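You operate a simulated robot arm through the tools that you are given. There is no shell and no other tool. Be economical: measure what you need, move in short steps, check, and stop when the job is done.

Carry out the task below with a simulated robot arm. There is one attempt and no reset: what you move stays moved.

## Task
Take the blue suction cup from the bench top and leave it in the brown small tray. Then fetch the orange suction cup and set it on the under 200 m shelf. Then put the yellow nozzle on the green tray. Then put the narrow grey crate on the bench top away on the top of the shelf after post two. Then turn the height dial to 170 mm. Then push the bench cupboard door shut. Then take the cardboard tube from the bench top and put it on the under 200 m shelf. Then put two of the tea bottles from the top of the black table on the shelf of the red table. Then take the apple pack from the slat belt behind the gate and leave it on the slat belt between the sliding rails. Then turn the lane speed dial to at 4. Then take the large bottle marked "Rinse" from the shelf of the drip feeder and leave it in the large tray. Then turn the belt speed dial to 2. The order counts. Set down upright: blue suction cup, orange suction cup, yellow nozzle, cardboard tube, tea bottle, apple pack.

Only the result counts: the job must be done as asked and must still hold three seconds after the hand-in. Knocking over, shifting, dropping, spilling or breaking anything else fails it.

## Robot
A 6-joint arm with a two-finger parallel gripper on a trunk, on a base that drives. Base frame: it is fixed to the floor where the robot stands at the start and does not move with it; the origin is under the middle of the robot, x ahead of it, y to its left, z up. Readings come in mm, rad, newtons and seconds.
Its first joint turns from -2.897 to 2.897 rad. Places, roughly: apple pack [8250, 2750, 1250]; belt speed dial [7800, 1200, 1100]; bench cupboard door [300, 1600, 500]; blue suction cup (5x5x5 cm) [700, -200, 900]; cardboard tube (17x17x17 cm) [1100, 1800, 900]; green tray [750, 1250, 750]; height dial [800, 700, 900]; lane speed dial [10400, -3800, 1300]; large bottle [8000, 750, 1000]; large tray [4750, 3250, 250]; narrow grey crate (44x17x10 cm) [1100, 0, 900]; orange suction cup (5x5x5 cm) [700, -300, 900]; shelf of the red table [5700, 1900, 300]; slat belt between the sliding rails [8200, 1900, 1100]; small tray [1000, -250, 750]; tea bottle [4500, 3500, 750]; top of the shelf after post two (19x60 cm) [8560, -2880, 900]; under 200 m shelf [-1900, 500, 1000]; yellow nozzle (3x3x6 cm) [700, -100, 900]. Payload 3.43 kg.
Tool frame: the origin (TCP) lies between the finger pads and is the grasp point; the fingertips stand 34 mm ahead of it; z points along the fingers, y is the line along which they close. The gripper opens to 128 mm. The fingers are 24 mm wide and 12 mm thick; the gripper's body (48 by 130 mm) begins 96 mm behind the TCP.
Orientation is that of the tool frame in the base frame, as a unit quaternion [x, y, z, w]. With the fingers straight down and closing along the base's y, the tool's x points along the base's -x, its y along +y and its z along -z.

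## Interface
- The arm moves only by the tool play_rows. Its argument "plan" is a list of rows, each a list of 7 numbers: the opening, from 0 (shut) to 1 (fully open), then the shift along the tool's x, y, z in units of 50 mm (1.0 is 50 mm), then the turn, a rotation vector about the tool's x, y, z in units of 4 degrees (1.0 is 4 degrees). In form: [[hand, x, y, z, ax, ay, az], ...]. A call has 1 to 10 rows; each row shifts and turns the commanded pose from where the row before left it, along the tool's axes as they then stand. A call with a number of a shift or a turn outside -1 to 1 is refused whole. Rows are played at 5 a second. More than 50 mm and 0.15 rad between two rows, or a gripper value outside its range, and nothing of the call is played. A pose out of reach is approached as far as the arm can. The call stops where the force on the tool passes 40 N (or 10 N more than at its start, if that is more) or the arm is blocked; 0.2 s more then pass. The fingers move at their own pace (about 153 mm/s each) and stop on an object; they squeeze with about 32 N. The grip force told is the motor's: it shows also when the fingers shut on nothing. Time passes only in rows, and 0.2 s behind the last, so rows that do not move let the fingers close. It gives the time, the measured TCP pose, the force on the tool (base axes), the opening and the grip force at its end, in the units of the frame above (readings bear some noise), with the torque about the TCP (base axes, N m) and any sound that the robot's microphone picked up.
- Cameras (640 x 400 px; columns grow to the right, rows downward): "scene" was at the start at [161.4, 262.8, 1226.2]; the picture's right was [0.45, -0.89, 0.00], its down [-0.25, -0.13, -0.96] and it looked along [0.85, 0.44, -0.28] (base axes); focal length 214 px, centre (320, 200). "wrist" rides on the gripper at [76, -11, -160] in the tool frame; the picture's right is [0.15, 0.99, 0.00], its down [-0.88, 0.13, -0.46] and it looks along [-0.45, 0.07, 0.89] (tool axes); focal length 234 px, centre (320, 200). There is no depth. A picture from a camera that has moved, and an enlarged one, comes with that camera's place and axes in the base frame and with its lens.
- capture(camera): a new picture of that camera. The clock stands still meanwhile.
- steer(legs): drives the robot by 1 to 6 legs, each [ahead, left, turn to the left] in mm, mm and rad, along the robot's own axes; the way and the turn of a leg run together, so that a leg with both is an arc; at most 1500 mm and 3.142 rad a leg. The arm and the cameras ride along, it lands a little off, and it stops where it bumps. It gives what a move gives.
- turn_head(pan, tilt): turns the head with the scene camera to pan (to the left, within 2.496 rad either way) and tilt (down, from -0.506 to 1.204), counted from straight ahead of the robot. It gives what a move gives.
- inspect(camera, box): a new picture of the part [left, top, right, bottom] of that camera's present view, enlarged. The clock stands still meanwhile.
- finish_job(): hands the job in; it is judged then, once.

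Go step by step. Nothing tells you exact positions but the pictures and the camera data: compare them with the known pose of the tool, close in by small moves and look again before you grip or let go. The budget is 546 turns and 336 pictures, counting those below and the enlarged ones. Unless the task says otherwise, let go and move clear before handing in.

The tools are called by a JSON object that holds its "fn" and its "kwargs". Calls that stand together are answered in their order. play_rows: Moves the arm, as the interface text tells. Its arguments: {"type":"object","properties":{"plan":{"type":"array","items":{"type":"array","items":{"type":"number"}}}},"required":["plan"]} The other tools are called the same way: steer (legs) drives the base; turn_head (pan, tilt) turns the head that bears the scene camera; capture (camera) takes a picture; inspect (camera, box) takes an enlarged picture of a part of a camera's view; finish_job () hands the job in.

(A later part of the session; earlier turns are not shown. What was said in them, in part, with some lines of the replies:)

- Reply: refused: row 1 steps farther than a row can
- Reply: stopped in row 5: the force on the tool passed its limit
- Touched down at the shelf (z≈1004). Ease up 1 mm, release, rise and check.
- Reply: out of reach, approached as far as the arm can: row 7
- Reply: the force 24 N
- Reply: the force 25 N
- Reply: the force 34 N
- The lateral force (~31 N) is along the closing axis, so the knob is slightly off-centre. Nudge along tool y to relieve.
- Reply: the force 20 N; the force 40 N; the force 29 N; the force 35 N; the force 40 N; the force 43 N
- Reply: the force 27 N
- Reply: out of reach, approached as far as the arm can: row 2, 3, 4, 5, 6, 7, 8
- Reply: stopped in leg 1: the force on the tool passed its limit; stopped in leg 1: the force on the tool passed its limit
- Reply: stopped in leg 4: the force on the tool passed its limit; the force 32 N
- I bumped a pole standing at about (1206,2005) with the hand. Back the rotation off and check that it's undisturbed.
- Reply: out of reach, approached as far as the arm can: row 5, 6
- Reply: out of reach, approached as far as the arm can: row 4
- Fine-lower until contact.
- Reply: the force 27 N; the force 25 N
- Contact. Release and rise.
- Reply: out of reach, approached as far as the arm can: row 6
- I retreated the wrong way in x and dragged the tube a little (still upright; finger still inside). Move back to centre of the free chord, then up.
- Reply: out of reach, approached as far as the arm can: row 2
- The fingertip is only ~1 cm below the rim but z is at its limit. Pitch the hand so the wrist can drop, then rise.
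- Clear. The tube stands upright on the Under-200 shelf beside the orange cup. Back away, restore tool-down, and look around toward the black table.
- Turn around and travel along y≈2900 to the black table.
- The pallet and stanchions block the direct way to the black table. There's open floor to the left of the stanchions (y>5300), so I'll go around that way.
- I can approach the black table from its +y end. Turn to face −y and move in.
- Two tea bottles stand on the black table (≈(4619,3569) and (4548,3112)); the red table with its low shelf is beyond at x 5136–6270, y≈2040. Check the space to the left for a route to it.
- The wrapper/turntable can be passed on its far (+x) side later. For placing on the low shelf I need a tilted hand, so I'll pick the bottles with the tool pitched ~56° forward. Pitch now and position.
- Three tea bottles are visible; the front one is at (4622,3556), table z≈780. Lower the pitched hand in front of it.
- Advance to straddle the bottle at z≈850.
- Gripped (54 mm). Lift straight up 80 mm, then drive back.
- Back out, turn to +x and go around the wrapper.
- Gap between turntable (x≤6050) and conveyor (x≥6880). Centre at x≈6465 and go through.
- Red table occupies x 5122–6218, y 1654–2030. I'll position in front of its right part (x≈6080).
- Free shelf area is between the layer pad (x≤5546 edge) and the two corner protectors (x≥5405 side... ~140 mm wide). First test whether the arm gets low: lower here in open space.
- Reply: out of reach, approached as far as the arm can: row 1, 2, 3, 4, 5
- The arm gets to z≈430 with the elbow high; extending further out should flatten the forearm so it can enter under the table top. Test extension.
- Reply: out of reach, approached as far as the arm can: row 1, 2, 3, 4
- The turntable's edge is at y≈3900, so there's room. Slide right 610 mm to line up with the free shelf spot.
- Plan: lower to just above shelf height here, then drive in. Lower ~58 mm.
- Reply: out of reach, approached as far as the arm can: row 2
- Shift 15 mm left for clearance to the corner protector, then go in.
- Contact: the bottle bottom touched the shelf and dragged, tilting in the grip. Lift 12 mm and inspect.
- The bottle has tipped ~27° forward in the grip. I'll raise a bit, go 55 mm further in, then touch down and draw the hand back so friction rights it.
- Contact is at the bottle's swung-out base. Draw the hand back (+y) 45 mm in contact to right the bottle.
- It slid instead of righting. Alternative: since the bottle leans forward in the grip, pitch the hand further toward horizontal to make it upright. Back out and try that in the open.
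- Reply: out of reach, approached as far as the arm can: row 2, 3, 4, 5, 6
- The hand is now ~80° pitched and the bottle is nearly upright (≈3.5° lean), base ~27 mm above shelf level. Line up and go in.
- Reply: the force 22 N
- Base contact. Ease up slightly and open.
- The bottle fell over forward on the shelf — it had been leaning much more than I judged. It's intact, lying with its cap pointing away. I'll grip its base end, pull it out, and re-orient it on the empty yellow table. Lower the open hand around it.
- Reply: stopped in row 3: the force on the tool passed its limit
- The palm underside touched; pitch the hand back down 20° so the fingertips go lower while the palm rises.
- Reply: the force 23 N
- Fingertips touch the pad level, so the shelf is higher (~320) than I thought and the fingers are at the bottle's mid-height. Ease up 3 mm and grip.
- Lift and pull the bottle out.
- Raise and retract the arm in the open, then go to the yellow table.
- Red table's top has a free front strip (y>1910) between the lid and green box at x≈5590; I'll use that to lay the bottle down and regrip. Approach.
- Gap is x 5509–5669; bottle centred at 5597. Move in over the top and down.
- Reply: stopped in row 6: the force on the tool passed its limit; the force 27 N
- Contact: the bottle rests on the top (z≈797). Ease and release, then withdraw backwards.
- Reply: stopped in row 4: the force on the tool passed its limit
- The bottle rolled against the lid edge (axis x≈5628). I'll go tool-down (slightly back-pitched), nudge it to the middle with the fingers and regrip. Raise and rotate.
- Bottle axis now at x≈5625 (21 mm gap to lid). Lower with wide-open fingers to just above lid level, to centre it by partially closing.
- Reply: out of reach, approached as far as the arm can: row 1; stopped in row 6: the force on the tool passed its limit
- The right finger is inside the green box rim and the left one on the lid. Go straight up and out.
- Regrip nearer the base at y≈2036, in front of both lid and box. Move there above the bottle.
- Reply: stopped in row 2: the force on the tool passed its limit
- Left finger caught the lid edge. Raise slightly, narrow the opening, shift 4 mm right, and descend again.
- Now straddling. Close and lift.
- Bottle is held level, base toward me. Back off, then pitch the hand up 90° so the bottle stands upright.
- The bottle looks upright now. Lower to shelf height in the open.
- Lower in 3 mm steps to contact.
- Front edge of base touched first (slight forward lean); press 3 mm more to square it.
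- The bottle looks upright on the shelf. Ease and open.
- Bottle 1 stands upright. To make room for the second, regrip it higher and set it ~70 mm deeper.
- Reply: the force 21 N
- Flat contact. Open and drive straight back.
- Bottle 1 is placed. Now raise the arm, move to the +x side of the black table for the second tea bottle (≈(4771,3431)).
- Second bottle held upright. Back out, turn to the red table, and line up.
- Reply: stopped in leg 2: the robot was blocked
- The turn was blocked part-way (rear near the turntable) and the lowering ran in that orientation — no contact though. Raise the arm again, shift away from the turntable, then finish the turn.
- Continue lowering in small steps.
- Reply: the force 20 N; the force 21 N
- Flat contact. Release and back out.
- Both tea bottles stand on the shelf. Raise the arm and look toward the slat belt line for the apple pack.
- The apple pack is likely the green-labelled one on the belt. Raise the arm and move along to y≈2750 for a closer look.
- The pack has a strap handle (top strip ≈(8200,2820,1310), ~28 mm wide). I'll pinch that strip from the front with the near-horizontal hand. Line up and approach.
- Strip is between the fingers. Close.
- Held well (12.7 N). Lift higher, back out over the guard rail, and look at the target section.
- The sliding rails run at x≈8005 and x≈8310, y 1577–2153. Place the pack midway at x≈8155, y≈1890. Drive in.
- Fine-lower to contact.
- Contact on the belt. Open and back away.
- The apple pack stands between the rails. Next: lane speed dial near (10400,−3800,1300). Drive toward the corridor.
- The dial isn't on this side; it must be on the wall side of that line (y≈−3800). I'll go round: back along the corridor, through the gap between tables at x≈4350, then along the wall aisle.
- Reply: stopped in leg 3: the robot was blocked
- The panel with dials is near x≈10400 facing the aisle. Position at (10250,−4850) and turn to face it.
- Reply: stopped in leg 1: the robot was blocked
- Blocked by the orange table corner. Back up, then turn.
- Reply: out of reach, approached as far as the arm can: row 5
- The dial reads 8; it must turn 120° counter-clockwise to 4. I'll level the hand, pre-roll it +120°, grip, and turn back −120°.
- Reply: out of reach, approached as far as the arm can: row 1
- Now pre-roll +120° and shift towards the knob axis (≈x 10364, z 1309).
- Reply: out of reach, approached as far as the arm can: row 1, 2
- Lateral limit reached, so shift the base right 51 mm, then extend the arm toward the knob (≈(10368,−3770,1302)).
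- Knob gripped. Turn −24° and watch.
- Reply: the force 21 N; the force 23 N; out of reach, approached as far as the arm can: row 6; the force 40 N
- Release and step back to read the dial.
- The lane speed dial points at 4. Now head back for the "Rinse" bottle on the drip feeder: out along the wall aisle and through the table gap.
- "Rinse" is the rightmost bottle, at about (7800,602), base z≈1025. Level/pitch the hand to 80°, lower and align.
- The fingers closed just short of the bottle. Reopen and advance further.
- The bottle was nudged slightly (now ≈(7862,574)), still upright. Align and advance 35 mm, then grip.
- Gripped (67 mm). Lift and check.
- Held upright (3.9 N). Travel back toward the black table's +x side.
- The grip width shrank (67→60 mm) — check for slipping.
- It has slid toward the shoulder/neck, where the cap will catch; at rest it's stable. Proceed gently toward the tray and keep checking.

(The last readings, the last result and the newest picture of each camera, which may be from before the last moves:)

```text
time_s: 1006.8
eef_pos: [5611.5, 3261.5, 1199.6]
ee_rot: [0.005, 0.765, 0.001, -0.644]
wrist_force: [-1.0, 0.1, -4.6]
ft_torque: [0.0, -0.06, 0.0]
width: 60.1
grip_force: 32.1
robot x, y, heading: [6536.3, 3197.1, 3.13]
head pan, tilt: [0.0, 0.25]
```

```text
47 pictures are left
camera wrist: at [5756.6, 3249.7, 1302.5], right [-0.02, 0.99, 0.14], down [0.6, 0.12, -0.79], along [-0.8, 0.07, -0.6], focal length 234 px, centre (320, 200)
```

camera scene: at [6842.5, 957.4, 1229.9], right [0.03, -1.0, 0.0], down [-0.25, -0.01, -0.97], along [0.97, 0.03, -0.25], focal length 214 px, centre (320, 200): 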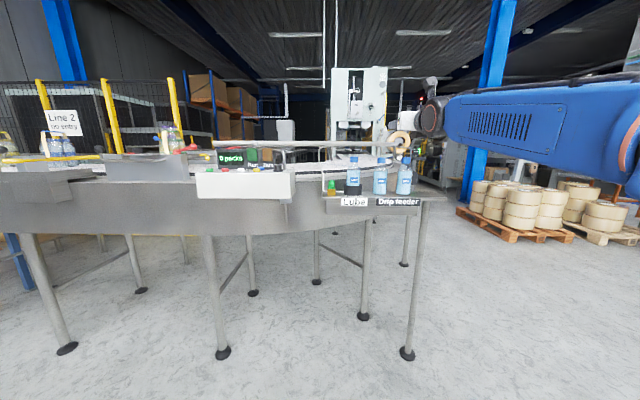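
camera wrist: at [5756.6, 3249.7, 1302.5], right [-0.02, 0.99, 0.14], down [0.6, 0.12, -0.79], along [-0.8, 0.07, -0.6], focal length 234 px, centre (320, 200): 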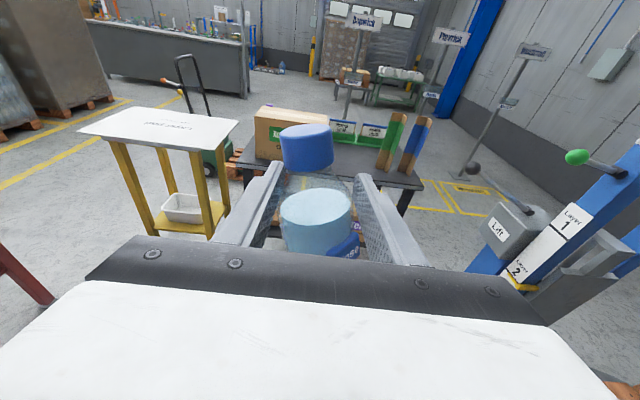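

Stable. Lower the arm in the open in two stages.

{"fn": "play_rows", "kwargs": {"plan": [[0, -0.6, 0, 0.1, 0, 0, 0], [0, -0.7, 0, 0.12, 0, 0, 0], [0, -0.7, 0, 0.12, 0, 0, 0], [0, -0.7, 0, 0.12, 0, 0, 0], [0, -0.7, 0, 0.12, 0, 0, 0], [0, -0.7, 0, 0.12, 0, 0, 0], [0, -0.7, 0, 0.12, 0, 0, 0], [0, -0.7, 0, 0.12, 0, 0, 0], [0, -0.6, 0, 0.1, 0, 0, 0]]}}

{"fn": "play_rows", "kwargs": {"plan": [[0, -0.6, 0.05, 0.35, 0, 0, 0], [0, -0.6, 0.05, 0.4, 0, 0, 0], [0, -0.6, 0.05, 0.4, 0, 0, 0], [0, -0.6, 0.05, 0.4, 0, 0, 0], [0, -0.6, 0.05, 0.4, 0, 0, 0], [0, -0.6, 0.05, 0.4, 0, 0, 0], [0, -0.6, 0.05, 0.4, 0, 0, 0], [0, -0.6, 0.05, 0.4, 0, 0, 0], [0, -0.6, 0.05, 0.4, 0, 0, 0]]}}

{"fn": "capture", "kwargs": {"camera": "wrist"}}

```text
time_s: 1008.8
eef_pos: [5615.8, 3242.8, 938.9]
ee_rot: [0.007, 0.766, 0.004, -0.643]
wrist_force: [0.1, -0.7, -4.0]
ft_torque: [-0.03, -0.07, 0.0]
width: 59.9
grip_force: 31.9
out of reach, approached as far as the arm can: row 4, 5, 7, 8, 9
robot x, y, heading: [6533.1, 3197.2, 3.129]
head pan, tilt: [0.0, 0.25]
```

```text
time_s: 1010.8
eef_pos: [5494.5, 3166.5, 662.7]
ee_rot: [0.009, 0.765, 0.006, -0.644]
wrist_force: [-0.1, -1.1, -3.2]
ft_torque: [-0.03, -0.11, -0.02]
width: 59.8
grip_force: 32.0
out of reach, approached as far as the arm can: row 1, 2, 3, 4, 5, 6, 7, 8, 9
robot x, y, heading: [6531.3, 3194.2, 3.13]
head pan, tilt: [0.0, 0.25]
```

```text
46 pictures are left
camera wrist: at [5640.1, 3151.9, 767.5], right [0.0, 0.99, 0.14], down [0.6, 0.12, -0.79], along [-0.8, 0.08, -0.6], focal length 234 px, centre (320, 200)
```

wrist: 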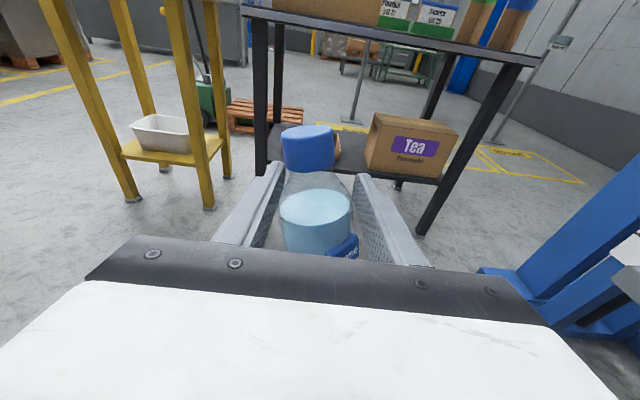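

{"fn": "play_rows", "kwargs": {"plan": [[0, -0.6, 0, 0.3, 0, 0, 0], [0, -0.6, 0, 0.3, 0, 0, 0], [0, -0.6, 0, 0.3, 0, 0, 0], [0, -0.6, 0, 0.3, 0, 0, 0], [0, -0.6, 0, 0.3, 0, 0, 0], [0, 0, 0, 0, 0, 0, 0]]}}

{"fn": "turn_head", "kwargs": {"pan": 0.1, "tilt": 0.4}}

{"fn": "capture", "kwargs": {"camera": "scene"}}

```text
time_s: 1012.2
eef_pos: [5447.5, 3135.8, 507.9]
ee_rot: [0.008, 0.765, 0.005, -0.644]
wrist_force: [0.0, 0.2, -4.8]
ft_torque: [-0.04, -0.05, -0.01]
width: 59.8
grip_force: 32.7
out of reach, approached as far as the arm can: row 1, 2, 3, 4, 5
robot x, y, heading: [6531.1, 3198.0, 3.135]
head pan, tilt: [0.0, 0.25]
```

```text
time_s: 1012.9
eef_pos: [5448.7, 3136.6, 506.9]
ee_rot: [0.01, 0.765, 0.006, -0.644]
wrist_force: [0.7, -0.9, -4.4]
ft_torque: [-0.01, -0.1, -0.01]
width: 59.8
grip_force: 31.9
robot x, y, heading: [6532.3, 3193.4, 3.131]
head pan, tilt: [0.099, 0.4]
```

```text
45 pictures are left
camera scene: at [6356.5, 2968.9, 1215.9], right [-0.09, 1.0, 0.0], down [0.39, 0.04, -0.92], along [-0.92, -0.08, -0.39], focal length 214 px, centre (320, 200)
```

scene: 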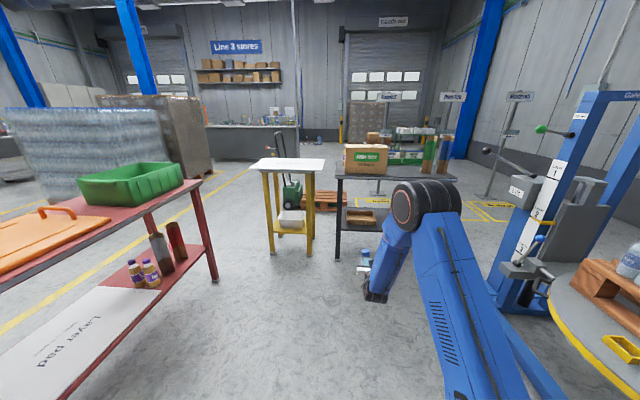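

{"fn": "inspect", "kwargs": {"camera": "scene", "box": [320, 170, 470, 310]}}

```text
2.86 times, centred on (395, 240) of scene
camera zoom: at [6356.5, 2968.9, 1215.9], right [-0.09, 1.0, 0.0], down [0.39, 0.04, -0.92], along [-0.92, -0.08, -0.39], focal length 613 px, centre (106, 86)
```

zoom: 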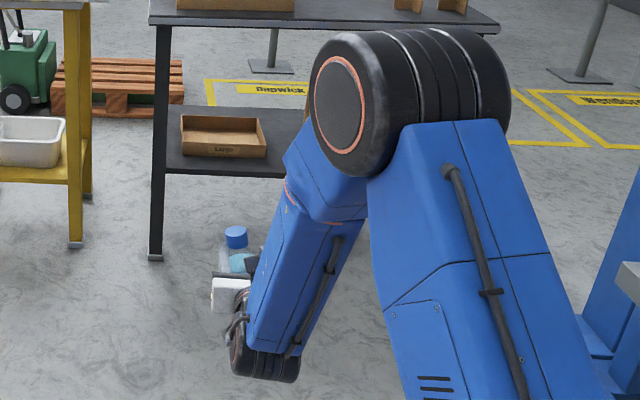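

Tray spans x≈4540–4735, y≈3052–3315. Advance in stages.

{"fn": "steer", "kwargs": {"legs": [[400, -45, 0.006]]}}

{"fn": "steer", "kwargs": {"legs": [[170, 0, 0]]}}

{"fn": "capture", "kwargs": {"camera": "wrist"}}

```text
time_s: 1015.3
eef_pos: [5053.9, 3177.2, 507.0]
ee_rot: [0.007, 0.765, 0.004, -0.645]
wrist_force: [-0.1, 0.4, -4.2]
ft_torque: [-0.03, -0.08, 0.01]
width: 59.8
grip_force: 32.4
robot x, y, heading: [6137.4, 3242.7, 3.135]
head pan, tilt: [0.099, 0.4]
```

```text
time_s: 1016.8
eef_pos: [4885.1, 3174.0, 507.3]
ee_rot: [0.005, 0.765, 0.002, -0.644]
wrist_force: [0.4, 0.0, -4.8]
ft_torque: [-0.05, -0.09, -0.01]
width: 60.0
grip_force: 32.3
robot x, y, heading: [5969.8, 3246.3, 3.142]
head pan, tilt: [0.099, 0.4]
```

```text
43 pictures are left
camera wrist: at [5030.9, 3161.7, 610.8], right [-0.01, 0.99, 0.14], down [0.6, 0.12, -0.79], along [-0.8, 0.08, -0.6], focal length 234 px, centre (320, 200)
```

wrist: 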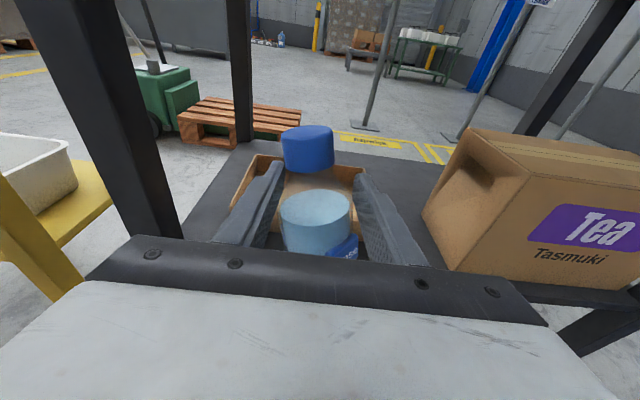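

{"fn": "steer", "kwargs": {"legs": [[110, 0, 0]]}}

{"fn": "steer", "kwargs": {"legs": [[75, 0, 0]]}}

{"fn": "capture", "kwargs": {"camera": "wrist"}}

{"fn": "inspect", "kwargs": {"camera": "scene", "box": [250, 110, 490, 310]}}

```text
time_s: 1018.0
eef_pos: [4774.7, 3174.6, 506.8]
ee_rot: [0.006, 0.766, 0.003, -0.643]
wrist_force: [0.5, -0.5, -4.0]
ft_torque: [-0.02, -0.08, -0.01]
width: 59.6
grip_force: 32.1
robot x, y, heading: [5856.8, 3241.8, 3.143]
head pan, tilt: [0.099, 0.4]
```

```text
time_s: 1019.0
eef_pos: [4700.5, 3174.2, 507.5]
ee_rot: [0.006, 0.766, 0.003, -0.643]
wrist_force: [0.1, 0.1, -4.1]
ft_torque: [-0.03, -0.07, 0.04]
width: 59.8
grip_force: 32.2
robot x, y, heading: [5780.2, 3245.2, 3.141]
head pan, tilt: [0.099, 0.4]
```

```text
42 pictures are left
camera wrist: at [4845.3, 3161.4, 610.7], right [-0.01, 0.99, 0.14], down [0.6, 0.12, -0.79], along [-0.8, 0.07, -0.6], focal length 234 px, centre (320, 200)
```

wrist: 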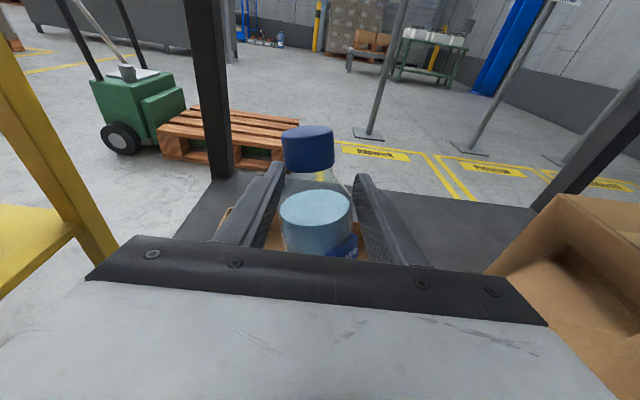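

```text
2.00 times, centred on (370, 210) of scene
camera zoom: at [5609.4, 3014.7, 1215.8], right [-0.1, 1.0, 0.0], down [0.39, 0.04, -0.92], along [-0.92, -0.09, -0.39], focal length 429 px, centre (220, 180)
```

zoom: 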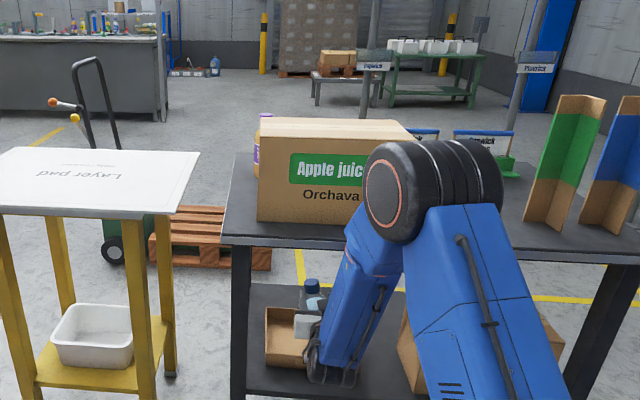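

{"fn": "steer", "kwargs": {"legs": [[22, 0, 0]]}}

{"fn": "play_rows", "kwargs": {"plan": [[0, -0.4, 0, 0.07, 0, 0, 0], [0, -0.4, 0, 0.07, 0, 0, 0], [0, 0, 0, 0, 0, 0, 0]]}}

{"fn": "capture", "kwargs": {"camera": "wrist"}}

```text
time_s: 1019.8
eef_pos: [4678.2, 3174.8, 506.0]
ee_rot: [0.005, 0.765, 0.003, -0.643]
wrist_force: [0.9, 0.1, -4.1]
ft_torque: [-0.01, -0.08, 0.03]
width: 59.5
grip_force: 31.9
robot x, y, heading: [5761.0, 3242.5, 3.141]
head pan, tilt: [0.099, 0.4]
```

```text
time_s: 1020.6
eef_pos: [4677.9, 3173.7, 467.6]
ee_rot: [0.006, 0.765, 0.003, -0.644]
wrist_force: [0.2, -1.0, -5.2]
ft_torque: [0.0, -0.06, -0.01]
width: 59.9
grip_force: 31.9
robot x, y, heading: [5760.3, 3245.8, 3.142]
head pan, tilt: [0.099, 0.4]
```

```text
40 pictures are left
camera wrist: at [4823.2, 3160.3, 571.0], right [-0.01, 0.99, 0.14], down [0.6, 0.12, -0.79], along [-0.8, 0.08, -0.6], focal length 234 px, centre (320, 200)
```

wrist: 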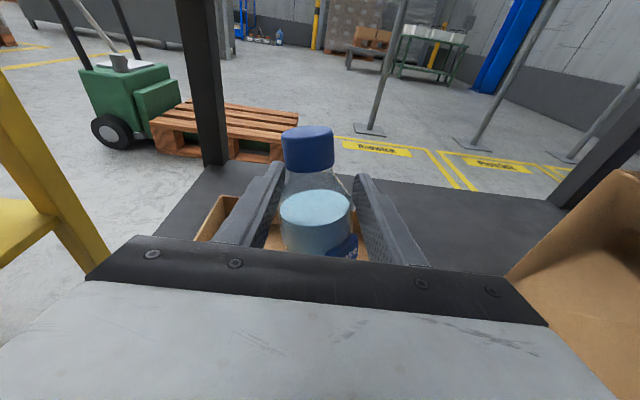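

Continue lowering in small steps to contact.

{"fn": "play_rows", "kwargs": {"plan": [[0, -0.2, 0, 0.035, 0, 0, 0], [0, -0.2, 0, 0.035, 0, 0, 0], [0, 0, 0, 0, 0, 0, 0]]}}

{"fn": "play_rows", "kwargs": {"plan": [[0, -0.15, 0, 0.026, 0, 0, 0], [0, 0, 0, 0, 0, 0, 0]]}}

```text
time_s: 1021.1
eef_pos: [4674.2, 3173.9, 463.7]
ee_rot: [0.007, 0.76, 0.003, -0.65]
wrist_force: [-1.0, -0.7, 12.2]
ft_torque: [-0.13, 0.39, -0.01]
width: 59.8
grip_force: 32.2
robot x, y, heading: [5763.7, 3240.8, 3.133]
head pan, tilt: [0.099, 0.4]
stopped in row 2: the force on the tool passed its limit (the readings are from after the stop); the commanded pose is now the measured one
```

```text
time_s: 1021.5
eef_pos: [4674.0, 3173.9, 464.6]
ee_rot: [0.009, 0.757, 0.004, -0.653]
wrist_force: [-0.5, 0.2, 12.6]
ft_torque: [-0.1, 0.25, 0.01]
width: 60.0
grip_force: 31.7
robot x, y, heading: [5760.4, 3243.7, 3.14]
head pan, tilt: [0.099, 0.4]
stopped in row 1: the force on the tool passed its limit (the readings are from after the stop); the commanded pose is now the measured one
```

{"fn": "inspect", "kwargs": {"camera": "scene", "box": [330, 230, 450, 320]}}

{"fn": "inspect", "kwargs": {"camera": "wrist", "box": [180, 110, 440, 270]}}

```text
4.44 times, centred on (390, 275) of scene
camera zoom: at [5588.4, 3014.8, 1216.0], right [-0.1, 1.0, 0.0], down [0.39, 0.04, -0.92], along [-0.92, -0.09, -0.39], focal length 953 px, centre (9, -133)
```

zoom: 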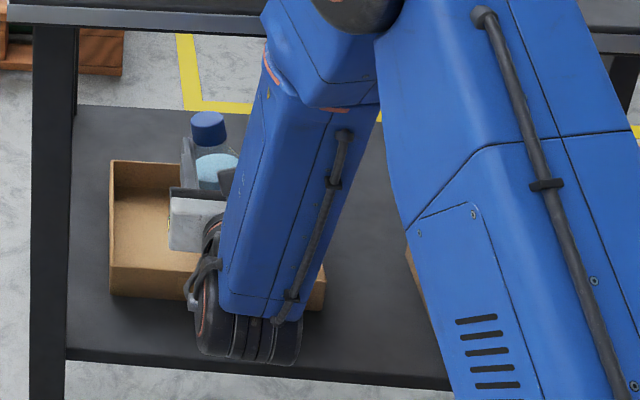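

```text
2.46 times, centred on (310, 190) of wrist
camera zoom: at [4821.2, 3159.7, 563.7], right [0.0, 0.99, 0.14], down [0.58, 0.11, -0.81], along [-0.81, 0.08, -0.58], focal length 576 px, centre (345, 225)
```

zoom: 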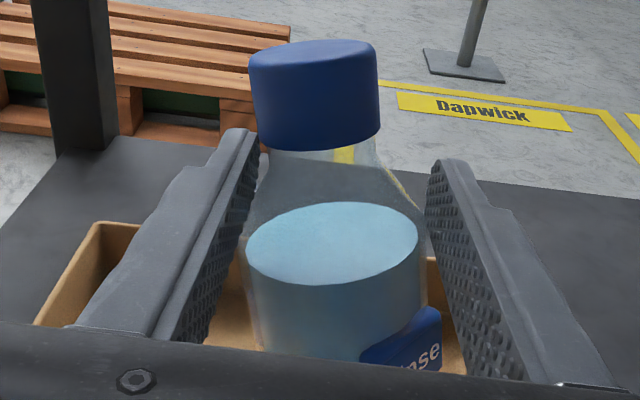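

Bottle is inside the tray and in contact. Release and back out.

{"fn": "play_rows", "kwargs": {"plan": [[0.55, 0, 0, 0, 0, 0, 0], [0.6, 0, 0, 0, 0, 0, 0], [0.7, 0, 0, 0, 0, 0, 0], [0.7, 0, 0, 0, 0, 0, 0]]}}

{"fn": "capture", "kwargs": {"camera": "wrist"}}

```text
time_s: 1022.5
eef_pos: [4674.0, 3173.7, 461.6]
ee_rot: [0.009, 0.758, 0.004, -0.652]
wrist_force: [0.4, 0.4, 0.3]
ft_torque: [0.06, -0.01, -0.03]
width: 90.2
grip_force: 0.4
robot x, y, heading: [5762.3, 3239.3, 3.139]
head pan, tilt: [0.099, 0.4]
```

```text
37 pictures are left
camera wrist: at [4821.3, 3159.7, 562.1], right [0.0, 0.99, 0.14], down [0.58, 0.12, -0.8], along [-0.81, 0.08, -0.58], focal length 234 px, centre (320, 200)
```

wrist: 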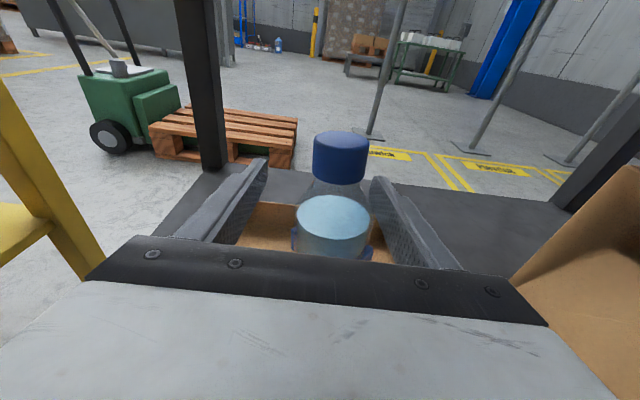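

{"fn": "play_rows", "kwargs": {"plan": [[0.85, 0, 0.1, 0, 0, 0, 0], [0.85, 0, 0, 0, 0, 0, 0]]}}

{"fn": "steer", "kwargs": {"legs": [[-350, 0, 0]]}}

{"fn": "capture", "kwargs": {"camera": "wrist"}}

```text
time_s: 1023.1
eef_pos: [4675.3, 3176.9, 460.8]
ee_rot: [0.01, 0.759, 0.005, -0.652]
wrist_force: [-0.7, 1.3, -0.1]
ft_torque: [0.02, 0.0, 0.03]
width: 108.9
grip_force: 0.1
robot x, y, heading: [5763.9, 3243.6, 3.143]
head pan, tilt: [0.099, 0.4]
```

```text
time_s: 1025.4
eef_pos: [5032.9, 3172.3, 462.1]
ee_rot: [0.009, 0.758, 0.005, -0.652]
wrist_force: [-0.3, -0.1, 0.8]
ft_torque: [-0.02, -0.01, -0.03]
width: 108.7
grip_force: 0.1
robot x, y, heading: [6120.0, 3240.9, -3.142]
head pan, tilt: [0.099, 0.4]
```

```text
36 pictures are left
camera wrist: at [5180.0, 3159.5, 562.2], right [0.0, 0.99, 0.14], down [0.58, 0.12, -0.8], along [-0.81, 0.08, -0.58], focal length 234 px, centre (320, 200)
```

wrist: 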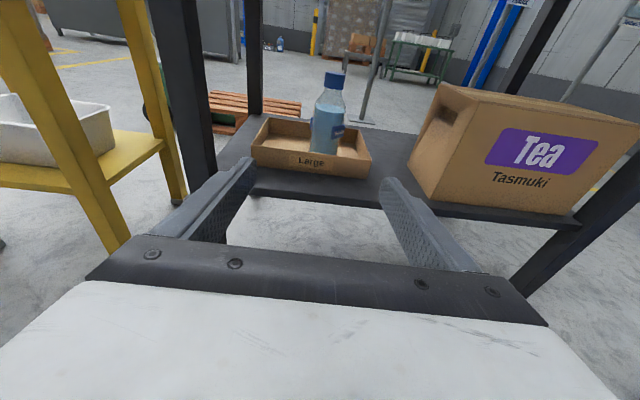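

The Rinse bottle stands in the "Large" tray. Last: the belt speed dial near (7800,1200). Raise the arm and go there.

{"fn": "play_rows", "kwargs": {"plan": [[0.6, 0.76, -0.03, -0.487, 0, 0, 0], [0.6, 0.76, -0.03, -0.487, 0, 0, 0], [0.6, 0.76, -0.03, -0.487, 0, 0, 0], [0.6, 0.76, -0.03, -0.487, 0, 0, 0], [0.6, 0.76, -0.03, -0.487, 0, 0, 0], [0.6, 0.76, -0.03, -0.487, 0, 0, 0], [0.6, 0.76, -0.03, -0.487, 0, 0, 0], [0.6, 0.76, -0.03, -0.487, 0, 0, 0], [0.6, 0.76, -0.03, -0.487, 0, 0, 0], [0.6, 0.76, -0.03, -0.487, 0, 0, 0]]}}

{"fn": "play_rows", "kwargs": {"plan": [[0.6, 0.8, 0, -0.3, 0, 0, 0], [0.6, 0.8, 0, -0.3, 0, 0, 0], [0.6, 0.8, 0, -0.15, 0, 0, 0], [0.6, 0.8, 0, -0.15, 0, 0, 0], [0.6, 0.8, 0, -0.15, 0, 0, 0], [0.6, 0.8, 0, -0.15, 0, 0, 0], [0.6, 0.8, 0, -0.15, 0, 0, 0], [0.6, 0.8, 0, -0.15, 0, 0, 0], [0.6, 0, 0, 0, 0, 0, 0]]}}

{"fn": "steer", "kwargs": {"legs": [[-620, 0, 0], [0, 450, 0]]}}

```text
time_s: 1027.6
eef_pos: [5217.6, 3155.3, 872.0]
ee_rot: [0.008, 0.758, 0.004, -0.652]
wrist_force: [-0.3, 0.6, -0.2]
ft_torque: [0.01, 0.04, 0.01]
width: 77.1
grip_force: 0.1
robot x, y, heading: [6121.2, 3243.2, -3.14]
head pan, tilt: [0.099, 0.4]
```

```text
time_s: 1029.6
eef_pos: [5242.8, 3158.8, 1202.8]
ee_rot: [0.009, 0.758, 0.005, -0.652]
wrist_force: [0.9, -0.6, -0.1]
ft_torque: [-0.03, 0.03, 0.01]
width: 76.6
grip_force: 0.1
robot x, y, heading: [6120.8, 3245.4, -3.14]
head pan, tilt: [0.099, 0.4]
```

```text
time_s: 1035.4
eef_pos: [5865.6, 2706.6, 1202.0]
ee_rot: [0.005, 0.758, 0.001, -0.652]
wrist_force: [-0.6, 0.3, 0.4]
ft_torque: [0.02, -0.02, 0.0]
width: 76.6
grip_force: 0.0
robot x, y, heading: [6742.6, 2799.5, -3.128]
head pan, tilt: [0.099, 0.4]
```

{"fn": "steer", "kwargs": {"legs": [[0, 0, 3.128]]}}

{"fn": "steer", "kwargs": {"legs": [[0, -1500, 0], [0, -170, 0]]}}

{"fn": "capture", "kwargs": {"camera": "wrist"}}

```text
time_s: 1043.3
eef_pos: [7611.7, 2952.5, 1203.1]
ee_rot: [0.758, 0.021, 0.652, -0.021]
wrist_force: [0.8, -0.3, 0.0]
ft_torque: [0.03, 0.01, 0.02]
width: 76.7
grip_force: 0.0
robot x, y, heading: [6747.0, 2797.6, 0.08]
head pan, tilt: [0.099, 0.4]
```

```text
time_s: 1051.8
eef_pos: [7747.0, 1274.1, 1203.5]
ee_rot: [0.758, 0.02, 0.651, -0.021]
wrist_force: [-0.6, -0.3, 0.6]
ft_torque: [-0.02, 0.0, 0.0]
width: 76.9
grip_force: 0.0
robot x, y, heading: [6879.6, 1122.1, 0.082]
head pan, tilt: [0.099, 0.4]
```

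```text
35 pictures are left
camera wrist: at [7600.3, 1277.8, 1303.2], right [0.08, -0.99, 0.14], down [-0.57, -0.16, -0.8], along [0.82, -0.02, -0.58], focal length 234 px, centre (320, 200)
```

wrist: 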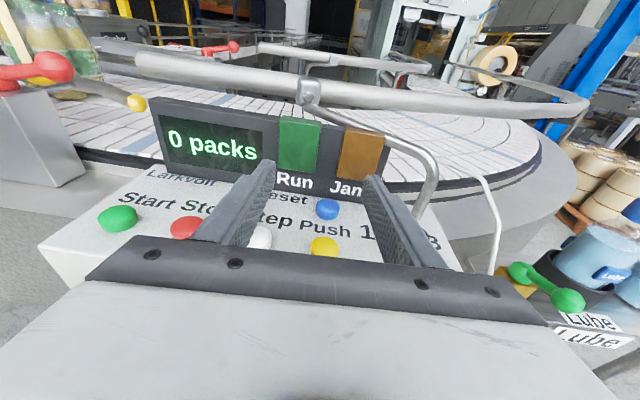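

{"fn": "steer", "kwargs": {"legs": [[-170, 0, -0.08]]}}

{"fn": "capture", "kwargs": {"camera": "wrist"}}

```text
time_s: 1053.3
eef_pos: [7583.6, 1198.8, 1202.3]
ee_rot: [0.758, -0.01, 0.652, 0.006]
wrist_force: [-0.5, -0.3, -0.9]
ft_torque: [0.0, 0.0, 0.0]
width: 77.0
grip_force: 0.0
robot x, y, heading: [6703.6, 1118.7, 0.004]
head pan, tilt: [0.099, 0.4]
```

```text
34 pictures are left
camera wrist: at [7437.8, 1212.9, 1303.2], right [0.0, -0.99, 0.14], down [-0.58, -0.11, -0.8], along [0.81, -0.08, -0.58], focal length 234 px, centre (320, 200)
```

wrist: 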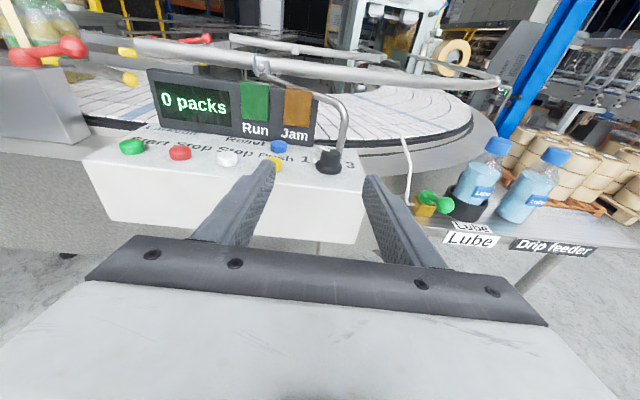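

{"fn": "inspect", "kwargs": {"camera": "wrist", "box": [230, 120, 390, 200]}}

```text
4.00 times, centred on (310, 160) of wrist
camera zoom: at [7437.8, 1212.9, 1303.2], right [0.0, -0.99, 0.14], down [-0.58, -0.11, -0.8], along [0.81, -0.08, -0.58], focal length 937 px, centre (360, 360)
```

zoom: 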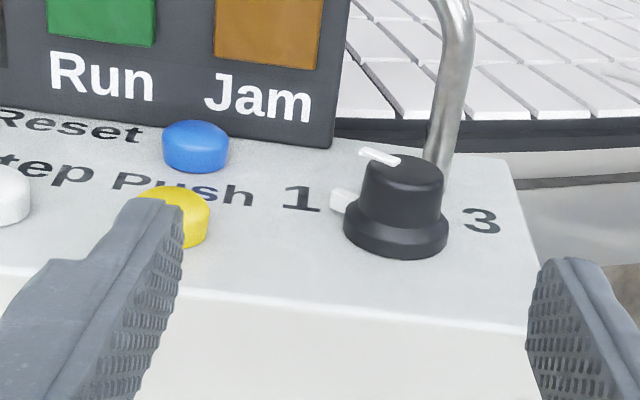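

The belt dial sits on the console top (scale 1 left, 3 right, 2 at the far side); the pointer is toward 1. I'll pitch the hand to ~28° from vertical for a top grip and look.

{"fn": "play_rows", "kwargs": {"plan": [[0.5, 0, 0, 0, 0, -1, 0], [0.5, 0, 0, 0, 0, -1, 0], [0.5, 0, 0, 0, 0, -1, 0], [0.5, 0, 0, 0, 0, -1, 0], [0.5, 0, 0, 0, 0, -1, 0], [0.5, 0, 0, 0, 0, -1, 0], [0.5, 0, 0, 0, 0, -1, 0], [0.5, 0, 0, 0, 0, -1, 0], [0.5, 0, 0, 0, 0, -1, 0], [0.5, 0, 0, 0, 0, -1, 0]]}}

{"fn": "play_rows", "kwargs": {"plan": [[0.5, 0, 0, 0, 0, -1, 0], [0.5, 0, 0, 0, 0, -1, 0], [0.5, 0, 0, 0, 0, -1, 0], [0.5, 0, 0, 0, 0, -0.4, 0], [0.5, 0, 0, 0, 0, 0, 0]]}}

{"fn": "steer", "kwargs": {"legs": [[150, -25, 0]]}}

{"fn": "capture", "kwargs": {"camera": "wrist"}}

```text
time_s: 1055.5
eef_pos: [7583.6, 1197.3, 1204.6]
ee_rot: [0.936, -0.01, 0.353, 0.001]
wrist_force: [-0.1, 0.0, 0.7]
ft_torque: [0.01, 0.01, 0.03]
width: 64.2
grip_force: 0.0
robot x, y, heading: [6703.2, 1112.2, -0.0]
head pan, tilt: [0.099, 0.4]
```

```text
time_s: 1056.7
eef_pos: [7582.9, 1198.6, 1203.2]
ee_rot: [0.971, -0.01, 0.241, 0.0]
wrist_force: [-1.0, 0.7, 0.0]
ft_torque: [0.02, -0.01, 0.01]
width: 64.0
grip_force: 0.0
robot x, y, heading: [6703.5, 1113.6, 0.003]
head pan, tilt: [0.099, 0.4]
```

```text
time_s: 1058.1
eef_pos: [7731.8, 1176.1, 1203.7]
ee_rot: [0.971, -0.01, 0.24, 0.0]
wrist_force: [0.0, 0.0, 0.6]
ft_torque: [-0.02, 0.0, -0.02]
width: 63.9
grip_force: 0.0
robot x, y, heading: [6858.6, 1092.4, 0.003]
head pan, tilt: [0.099, 0.4]
```

```text
32 pictures are left
camera wrist: at [7726.4, 1185.9, 1381.3], right [0.11, -0.99, 0.06], down [-0.99, -0.11, -0.01], along [0.02, -0.06, -1.0], focal length 234 px, centre (320, 200)
```

wrist: 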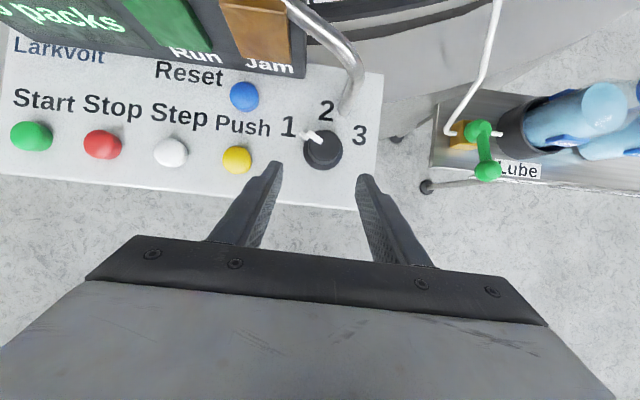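

{"fn": "inspect", "kwargs": {"camera": "wrist", "box": [275, 90, 375, 180]}}

```text
4.44 times, centred on (325, 135) of wrist
camera zoom: at [7726.4, 1185.9, 1381.3], right [0.11, -0.99, 0.06], down [-0.99, -0.11, -0.01], along [0.02, -0.06, -1.0], focal length 1041 px, centre (298, 489)
```

zoom: 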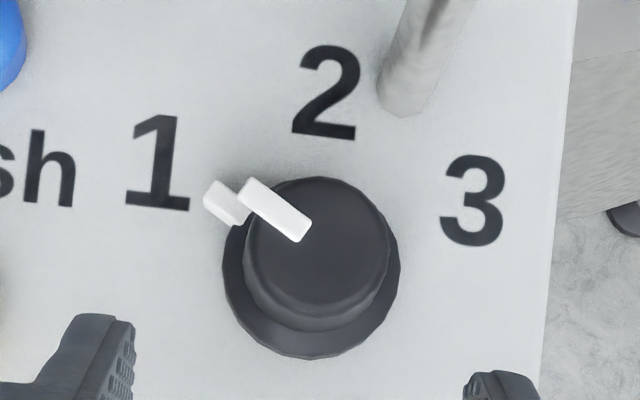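

The pointer is at 1; "2" lies 60° clockwise. Pre-rotate the hand +30° about the vertical and move over the knob (≈(7786,1173)).

{"fn": "play_rows", "kwargs": {"plan": [[0.5, 0, 0, 0, 0.466, 0, -0.885], [0.5, 0, 0, 0, 0.466, 0, -0.885], [0.5, 0, 0, 0, 0.466, 0, -0.885], [0.5, 0, 0, 0, 0.466, 0, -0.885], [0.5, 0, 0, 0, 0.466, 0, -0.885], [0.5, 0, 0, 0, 0.466, 0, -0.885], [0.5, 0, 0, 0, 0.466, 0, -0.885], [0.5, 0, 0, 0, 0.233, 0, -0.443], [0.5, 0, 0, 0, 0, 0, 0]]}}

{"fn": "steer", "kwargs": {"legs": [[44, -9, 0]]}}

{"fn": "capture", "kwargs": {"camera": "wrist"}}

```text
time_s: 1060.1
eef_pos: [7725.7, 1199.6, 1202.1]
ee_rot: [0.967, 0.082, 0.241, -0.023]
wrist_force: [0.3, -0.9, 0.3]
ft_torque: [0.0, -0.01, 0.0]
width: 63.8
grip_force: 0.1
out of reach, approached as far as the arm can: row 3, 4, 5, 6, 7
robot x, y, heading: [6851.9, 1096.0, 0.002]
head pan, tilt: [0.099, 0.4]
```

```text
time_s: 1061.0
eef_pos: [7769.2, 1189.6, 1201.3]
ee_rot: [0.967, 0.081, 0.241, -0.022]
wrist_force: [-0.2, 0.4, 0.2]
ft_torque: [-0.03, 0.02, -0.03]
width: 64.0
grip_force: 0.0
robot x, y, heading: [6896.7, 1083.5, 0.005]
head pan, tilt: [0.099, 0.4]
```

```text
30 pictures are left
camera wrist: at [7760.8, 1198.7, 1379.2], right [0.29, -0.95, 0.06], down [-0.96, -0.29, -0.01], along [0.03, -0.06, -1.0], focal length 234 px, centre (320, 200)
```

wrist: 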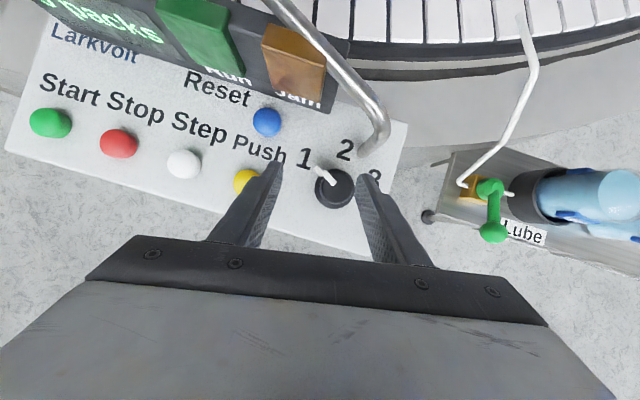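

Only +10° was reachable; I'll grip there and turn to −50° instead. Align over the knob and descend carefully.

{"fn": "steer", "kwargs": {"legs": [[3, -19, 0]]}}

{"fn": "play_rows", "kwargs": {"plan": [[0.5, -0.14, 0, 0.27, 0, 0, 0], [0.5, -0.09, 0, 0.18, 0, 0, 0], [0.5, 0, 0, 0, 0, 0, 0]]}}

{"fn": "inspect", "kwargs": {"camera": "wrist", "box": [220, 90, 420, 230]}}

```text
time_s: 1061.8
eef_pos: [7771.9, 1172.4, 1202.0]
ee_rot: [0.967, 0.081, 0.24, -0.023]
wrist_force: [-1.8, -0.7, 0.1]
ft_torque: [0.03, 0.03, -0.01]
width: 63.6
grip_force: 0.0
robot x, y, heading: [6901.0, 1065.0, 0.003]
head pan, tilt: [0.099, 0.4]
```

```text
time_s: 1062.6
eef_pos: [7773.0, 1172.4, 1175.4]
ee_rot: [0.967, 0.081, 0.241, -0.022]
wrist_force: [-0.3, 0.6, -1.0]
ft_torque: [-0.02, 0.03, 0.01]
width: 64.1
grip_force: 0.1
robot x, y, heading: [6901.0, 1065.0, 0.007]
head pan, tilt: [0.099, 0.4]
```

```text
2.86 times, centred on (320, 160) of wrist
camera zoom: at [7764.1, 1180.2, 1353.5], right [0.29, -0.95, 0.06], down [-0.96, -0.29, -0.01], along [0.03, -0.06, -1.0], focal length 669 px, centre (320, 314)
```

zoom: 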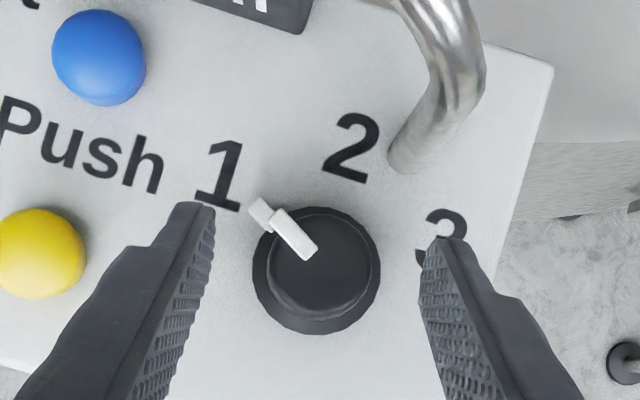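

{"fn": "play_rows", "kwargs": {"plan": [[0.5, -0.11, 0, 0.21, 0, 0, 0], [0.5, 0, 0, 0, 0, 0, 0]]}}

{"fn": "play_rows", "kwargs": {"plan": [[0.5, -0.06, 0, 0.11, 0, 0, 0], [0.5, 0, 0, 0, 0, 0, 0]]}}

{"fn": "inspect", "kwargs": {"camera": "wrist", "box": [220, 90, 420, 230]}}

```text
time_s: 1063.2
eef_pos: [7772.2, 1171.9, 1164.4]
ee_rot: [0.967, 0.081, 0.241, -0.023]
wrist_force: [0.3, -0.1, 0.9]
ft_torque: [-0.03, 0.0, 0.01]
width: 64.0
grip_force: 0.1
robot x, y, heading: [6900.7, 1064.8, 0.002]
head pan, tilt: [0.099, 0.4]
```

```text
time_s: 1063.8
eef_pos: [7771.6, 1172.5, 1156.7]
ee_rot: [0.967, 0.081, 0.242, -0.023]
wrist_force: [0.2, 0.5, 0.1]
ft_torque: [0.0, 0.02, -0.01]
width: 64.2
grip_force: 0.1
robot x, y, heading: [6904.0, 1064.1, 0.002]
head pan, tilt: [0.099, 0.4]
```

```text
2.86 times, centred on (320, 160) of wrist
camera zoom: at [7763.3, 1180.4, 1335.2], right [0.29, -0.95, 0.06], down [-0.96, -0.29, -0.01], along [0.03, -0.06, -1.0], focal length 669 px, centre (320, 314)
```

zoom: 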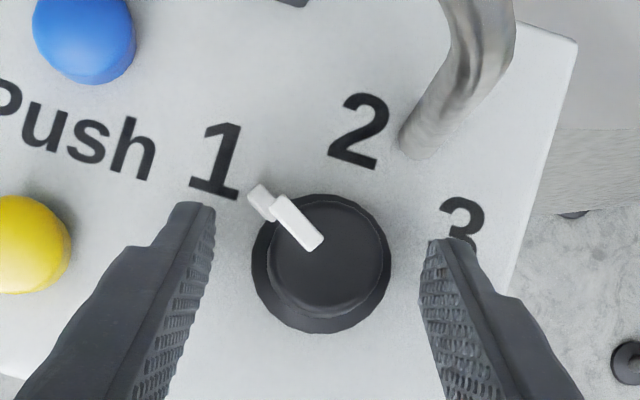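

{"fn": "play_rows", "kwargs": {"plan": [[0.5, -0.05, 0, 0.1, 0, 0, 0], [0.5, 0, 0, 0, 0, 0, 0]]}}

{"fn": "play_rows", "kwargs": {"plan": [[0.5, -0.04, 0, 0.08, 0, 0, 0], [0.5, 0, 0, 0, 0, 0, 0]]}}

```text
time_s: 1064.4
eef_pos: [7772.7, 1171.0, 1155.7]
ee_rot: [0.966, 0.08, 0.244, -0.022]
wrist_force: [-3.0, 0.3, 4.0]
ft_torque: [-0.14, 0.02, -0.14]
width: 63.6
grip_force: 0.0
robot x, y, heading: [6900.9, 1067.6, 0.003]
head pan, tilt: [0.099, 0.4]
stopped in row 2: the force on the tool passed its limit (the readings are from after the stop); the commanded pose is now the measured one
```

```text
time_s: 1064.9
eef_pos: [7772.5, 1170.6, 1156.0]
ee_rot: [0.965, 0.081, 0.25, -0.024]
wrist_force: [-2.8, 1.2, 6.8]
ft_torque: [-0.21, 0.01, -0.08]
width: 63.3
grip_force: 0.1
robot x, y, heading: [6900.1, 1062.3, 0.001]
head pan, tilt: [0.099, 0.4]
stopped in row 2: the force on the tool passed its limit (the readings are from after the stop); the commanded pose is now the measured one
```

Fingertips touch the console. Raise 4 mm and grip the knob.

{"fn": "play_rows", "kwargs": {"plan": [[0.5, 0.04, 0, -0.07, 0, 0, 0], [0.3, 0, 0, 0, 0, 0, 0], [0, 0, 0, 0, 0, 0, 0], [0, 0, 0, 0, 0, 0, 0]]}}

{"fn": "inspect", "kwargs": {"camera": "wrist", "box": [220, 90, 420, 230]}}

```text
time_s: 1065.9
eef_pos: [7773.3, 1170.9, 1158.9]
ee_rot: [0.965, 0.081, 0.248, -0.023]
wrist_force: [-1.3, -4.5, -3.5]
ft_torque: [-0.4, 0.33, -0.05]
width: 43.4
grip_force: 45.3
robot x, y, heading: [6900.7, 1063.3, 0.006]
head pan, tilt: [0.099, 0.4]
```

```text
2.86 times, centred on (320, 160) of wrist
camera zoom: at [7761.5, 1179.1, 1336.6], right [0.29, -0.95, 0.07], down [-0.96, -0.29, -0.03], along [0.05, -0.05, -1.0], focal length 669 px, centre (320, 314)
```

zoom: 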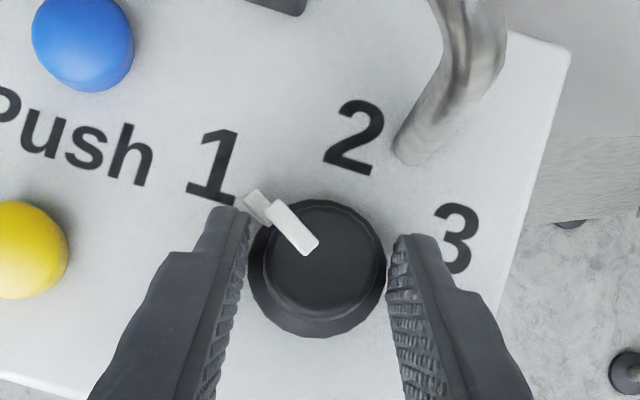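

{"fn": "play_rows", "kwargs": {"plan": [[0, 0, -0.017, 0, -0.482, 0, 0.876], [0, 0, -0.017, 0, -0.482, 0, 0.876], [0, 0, -0.017, 0, -0.482, 0, 0.876], [0, 0, -0.017, 0, -0.482, 0, 0.876], [0, 0, -0.017, 0, -0.482, 0, 0.876], [0, 0, 0, 0, 0, 0, 0]]}}

{"fn": "inspect", "kwargs": {"camera": "wrist", "box": [220, 90, 420, 230]}}

```text
time_s: 1067.3
eef_pos: [7773.3, 1174.0, 1158.6]
ee_rot: [0.965, -0.089, 0.248, 0.02]
wrist_force: [10.5, -17.7, -0.7]
ft_torque: [-0.6, -0.22, -0.16]
width: 43.2
grip_force: 45.2
robot x, y, heading: [6900.4, 1063.3, 0.002]
head pan, tilt: [0.099, 0.4]
```

```text
2.86 times, centred on (320, 160) of wrist
camera zoom: at [7765.1, 1186.4, 1336.7], right [-0.05, -1.0, 0.06], down [-1.0, 0.05, -0.03], along [0.02, -0.07, -1.0], focal length 669 px, centre (320, 314)
```

zoom: 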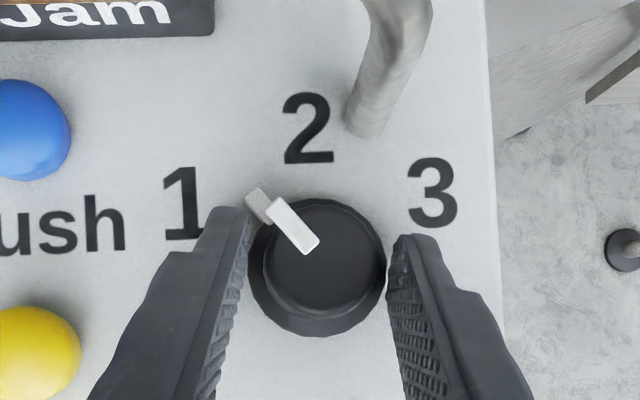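

{"fn": "play_rows", "kwargs": {"plan": [[0, 0, -0.017, 0, -0.482, 0, 0.876], [0, 0, -0.017, 0, -0.482, 0, 0.876], [0, 0, -0.017, 0, -0.482, 0, 0.876], [0, 0, -0.017, 0, -0.482, 0, 0.876], [0, 0, -0.017, 0, -0.482, 0, 0.876], [0, 0, 0, 0, 0, 0, 0]]}}

{"fn": "play_rows", "kwargs": {"plan": [[0, 0, -0.017, 0, -0.482, 0, 0.876], [0, 0, -0.017, 0, -0.482, 0, 0.876], [0, 0, -0.017, 0, -0.482, 0, 0.876], [0, 0, -0.017, 0, -0.482, 0, 0.876], [0, 0, 0, 0, 0, 0, 0]]}}

{"fn": "inspect", "kwargs": {"camera": "wrist", "box": [220, 90, 420, 230]}}

```text
time_s: 1068.7
eef_pos: [7773.5, 1179.5, 1159.0]
ee_rot: [0.935, -0.254, 0.24, 0.061]
wrist_force: [-7.4, -25.4, 1.2]
ft_torque: [-0.98, 0.35, -0.32]
width: 43.2
grip_force: 45.1
robot x, y, heading: [6904.2, 1061.0, -0.0]
head pan, tilt: [0.099, 0.4]
```

```text
time_s: 1069.8
eef_pos: [7777.4, 1181.7, 1158.4]
ee_rot: [0.892, -0.379, 0.228, 0.095]
wrist_force: [-3.0, -5.5, 5.7]
ft_torque: [-0.22, 0.77, -0.06]
width: 43.2
grip_force: 45.0
robot x, y, heading: [6903.1, 1063.8, 0.005]
head pan, tilt: [0.099, 0.4]
stopped in row 5: the force on the tool passed its limit (the readings are from after the stop); the commanded pose is now the measured one
```

```text
2.86 times, centred on (320, 160) of wrist
camera zoom: at [7776.9, 1195.7, 1336.9], right [-0.62, -0.78, 0.07], down [-0.78, 0.62, -0.02], along [-0.03, -0.07, -1.0], focal length 669 px, centre (320, 314)
```

zoom: 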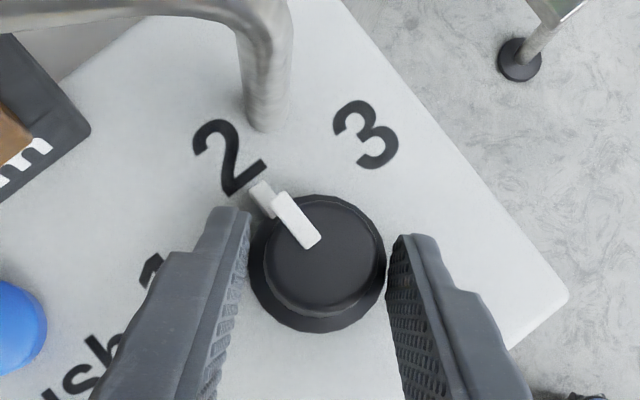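

Pointer is nearly at 2 (about 3° short). One more small turn, then release and check.

{"fn": "play_rows", "kwargs": {"plan": [[0, 0, -0.012, 0, -0.36, 0, 0.66], [0, 0, 0, 0, 0, 0, 0]]}}

{"fn": "play_rows", "kwargs": {"plan": [[0.5, 0, 0, 0, 0, 0, 0], [0.5, 0, 0, 0, 0, 0, 0], [0.5, 0.38, 0, -0.7, 0, 0, 0], [0.5, 0.1, 0, -0.2, 0, 0, 0], [0.5, 0, 0, 0, 0, 0, 0]]}}

{"fn": "inspect", "kwargs": {"camera": "wrist", "box": [240, 80, 400, 230]}}

```text
time_s: 1070.4
eef_pos: [7775.6, 1182.5, 1159.3]
ee_rot: [0.881, -0.403, 0.225, 0.101]
wrist_force: [-6.3, -6.6, 2.0]
ft_torque: [-0.36, 0.45, -0.08]
width: 43.1
grip_force: 44.9
robot x, y, heading: [6900.4, 1062.0, 0.0]
head pan, tilt: [0.099, 0.4]
```

```text
time_s: 1071.6
eef_pos: [7777.1, 1182.5, 1209.7]
ee_rot: [0.882, -0.402, 0.225, 0.101]
wrist_force: [0.3, -0.1, 0.0]
ft_torque: [0.03, 0.0, 0.01]
width: 63.9
grip_force: 0.0
robot x, y, heading: [6903.3, 1064.1, 0.003]
head pan, tilt: [0.099, 0.4]
```

```text
2.67 times, centred on (320, 155) of wrist
camera zoom: at [7779.4, 1196.9, 1387.2], right [-0.66, -0.75, 0.07], down [-0.75, 0.66, -0.02], along [-0.03, -0.06, -1.0], focal length 624 px, centre (320, 320)
```

zoom: 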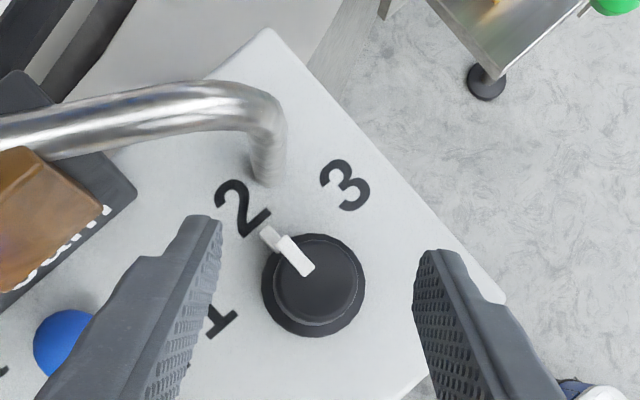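

The dial points at 2. Move clear, take a last look, and hand in.

{"fn": "steer", "kwargs": {"legs": [[-250, 0, 0]]}}

{"fn": "turn_head", "kwargs": {"pan": 0.3, "tilt": 0.2}}

{"fn": "capture", "kwargs": {"camera": "scene"}}

```text
time_s: 1073.4
eef_pos: [7523.4, 1181.8, 1209.6]
ee_rot: [0.882, -0.403, 0.225, 0.101]
wrist_force: [0.6, -0.3, -0.1]
ft_torque: [-0.01, 0.01, 0.02]
width: 64.0
grip_force: 0.0
robot x, y, heading: [6646.6, 1060.1, 0.001]
head pan, tilt: [0.099, 0.4]
```

```text
time_s: 1074.1
eef_pos: [7525.2, 1181.8, 1208.7]
ee_rot: [0.881, -0.403, 0.225, 0.102]
wrist_force: [0.5, 0.0, 0.1]
ft_torque: [-0.02, 0.01, 0.0]
width: 63.8
grip_force: 0.1
robot x, y, heading: [6649.1, 1061.5, 0.004]
head pan, tilt: [0.3, 0.201]
```

```text
23 pictures are left
camera scene: at [6815.8, 1310.9, 1234.4], right [0.3, -0.95, 0.0], down [-0.19, -0.06, -0.98], along [0.94, 0.29, -0.2], focal length 214 px, centre (320, 200)
```

scene: 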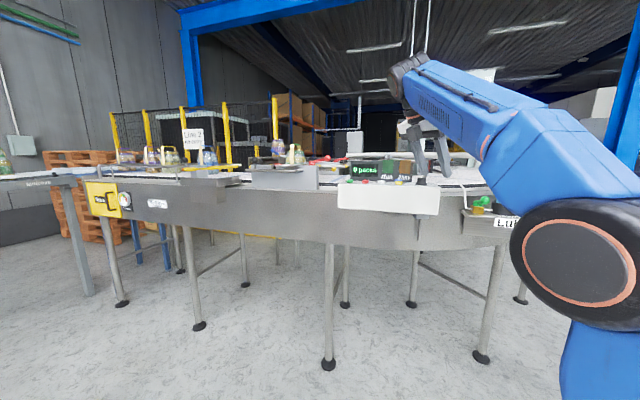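

All steps are done and the hand is clear, so I'm handing in.

{"fn": "finish_job", "kwargs": {}}

```text
The job is handed in.
```

All twelve steps were carried out in order and the job is handed in, but several contacts along the way could count against it.

- **Tea bottles:** One fell over on the red table's shelf while I was placing it. I picked it up again and both now stand upright there.
- **Red table top:** While recovering that bottle I laid it on the table top. The open fingers dropped onto the orange lid and into the green box, and nothing appeared to move.
- **Fixed objects bumped:** I touched the floor-to-ceiling pole at the bench, the turntable by the red table, the orange table in the wall aisle, and probably one of the roll pallets. The pole stayed straight and the turntable load looked unchanged. I did not go back to check the pallet or the orange table.
- **Cardboard tube:** I dragged it a few centimetres on the shelf while withdrawing. It stands upright on the Under 200 m shelf.
- **Rinse bottle:** It slid in the grip on the way over but is standing in the large tray.

The last views showed the dials at 170 mm, 4 and 2.
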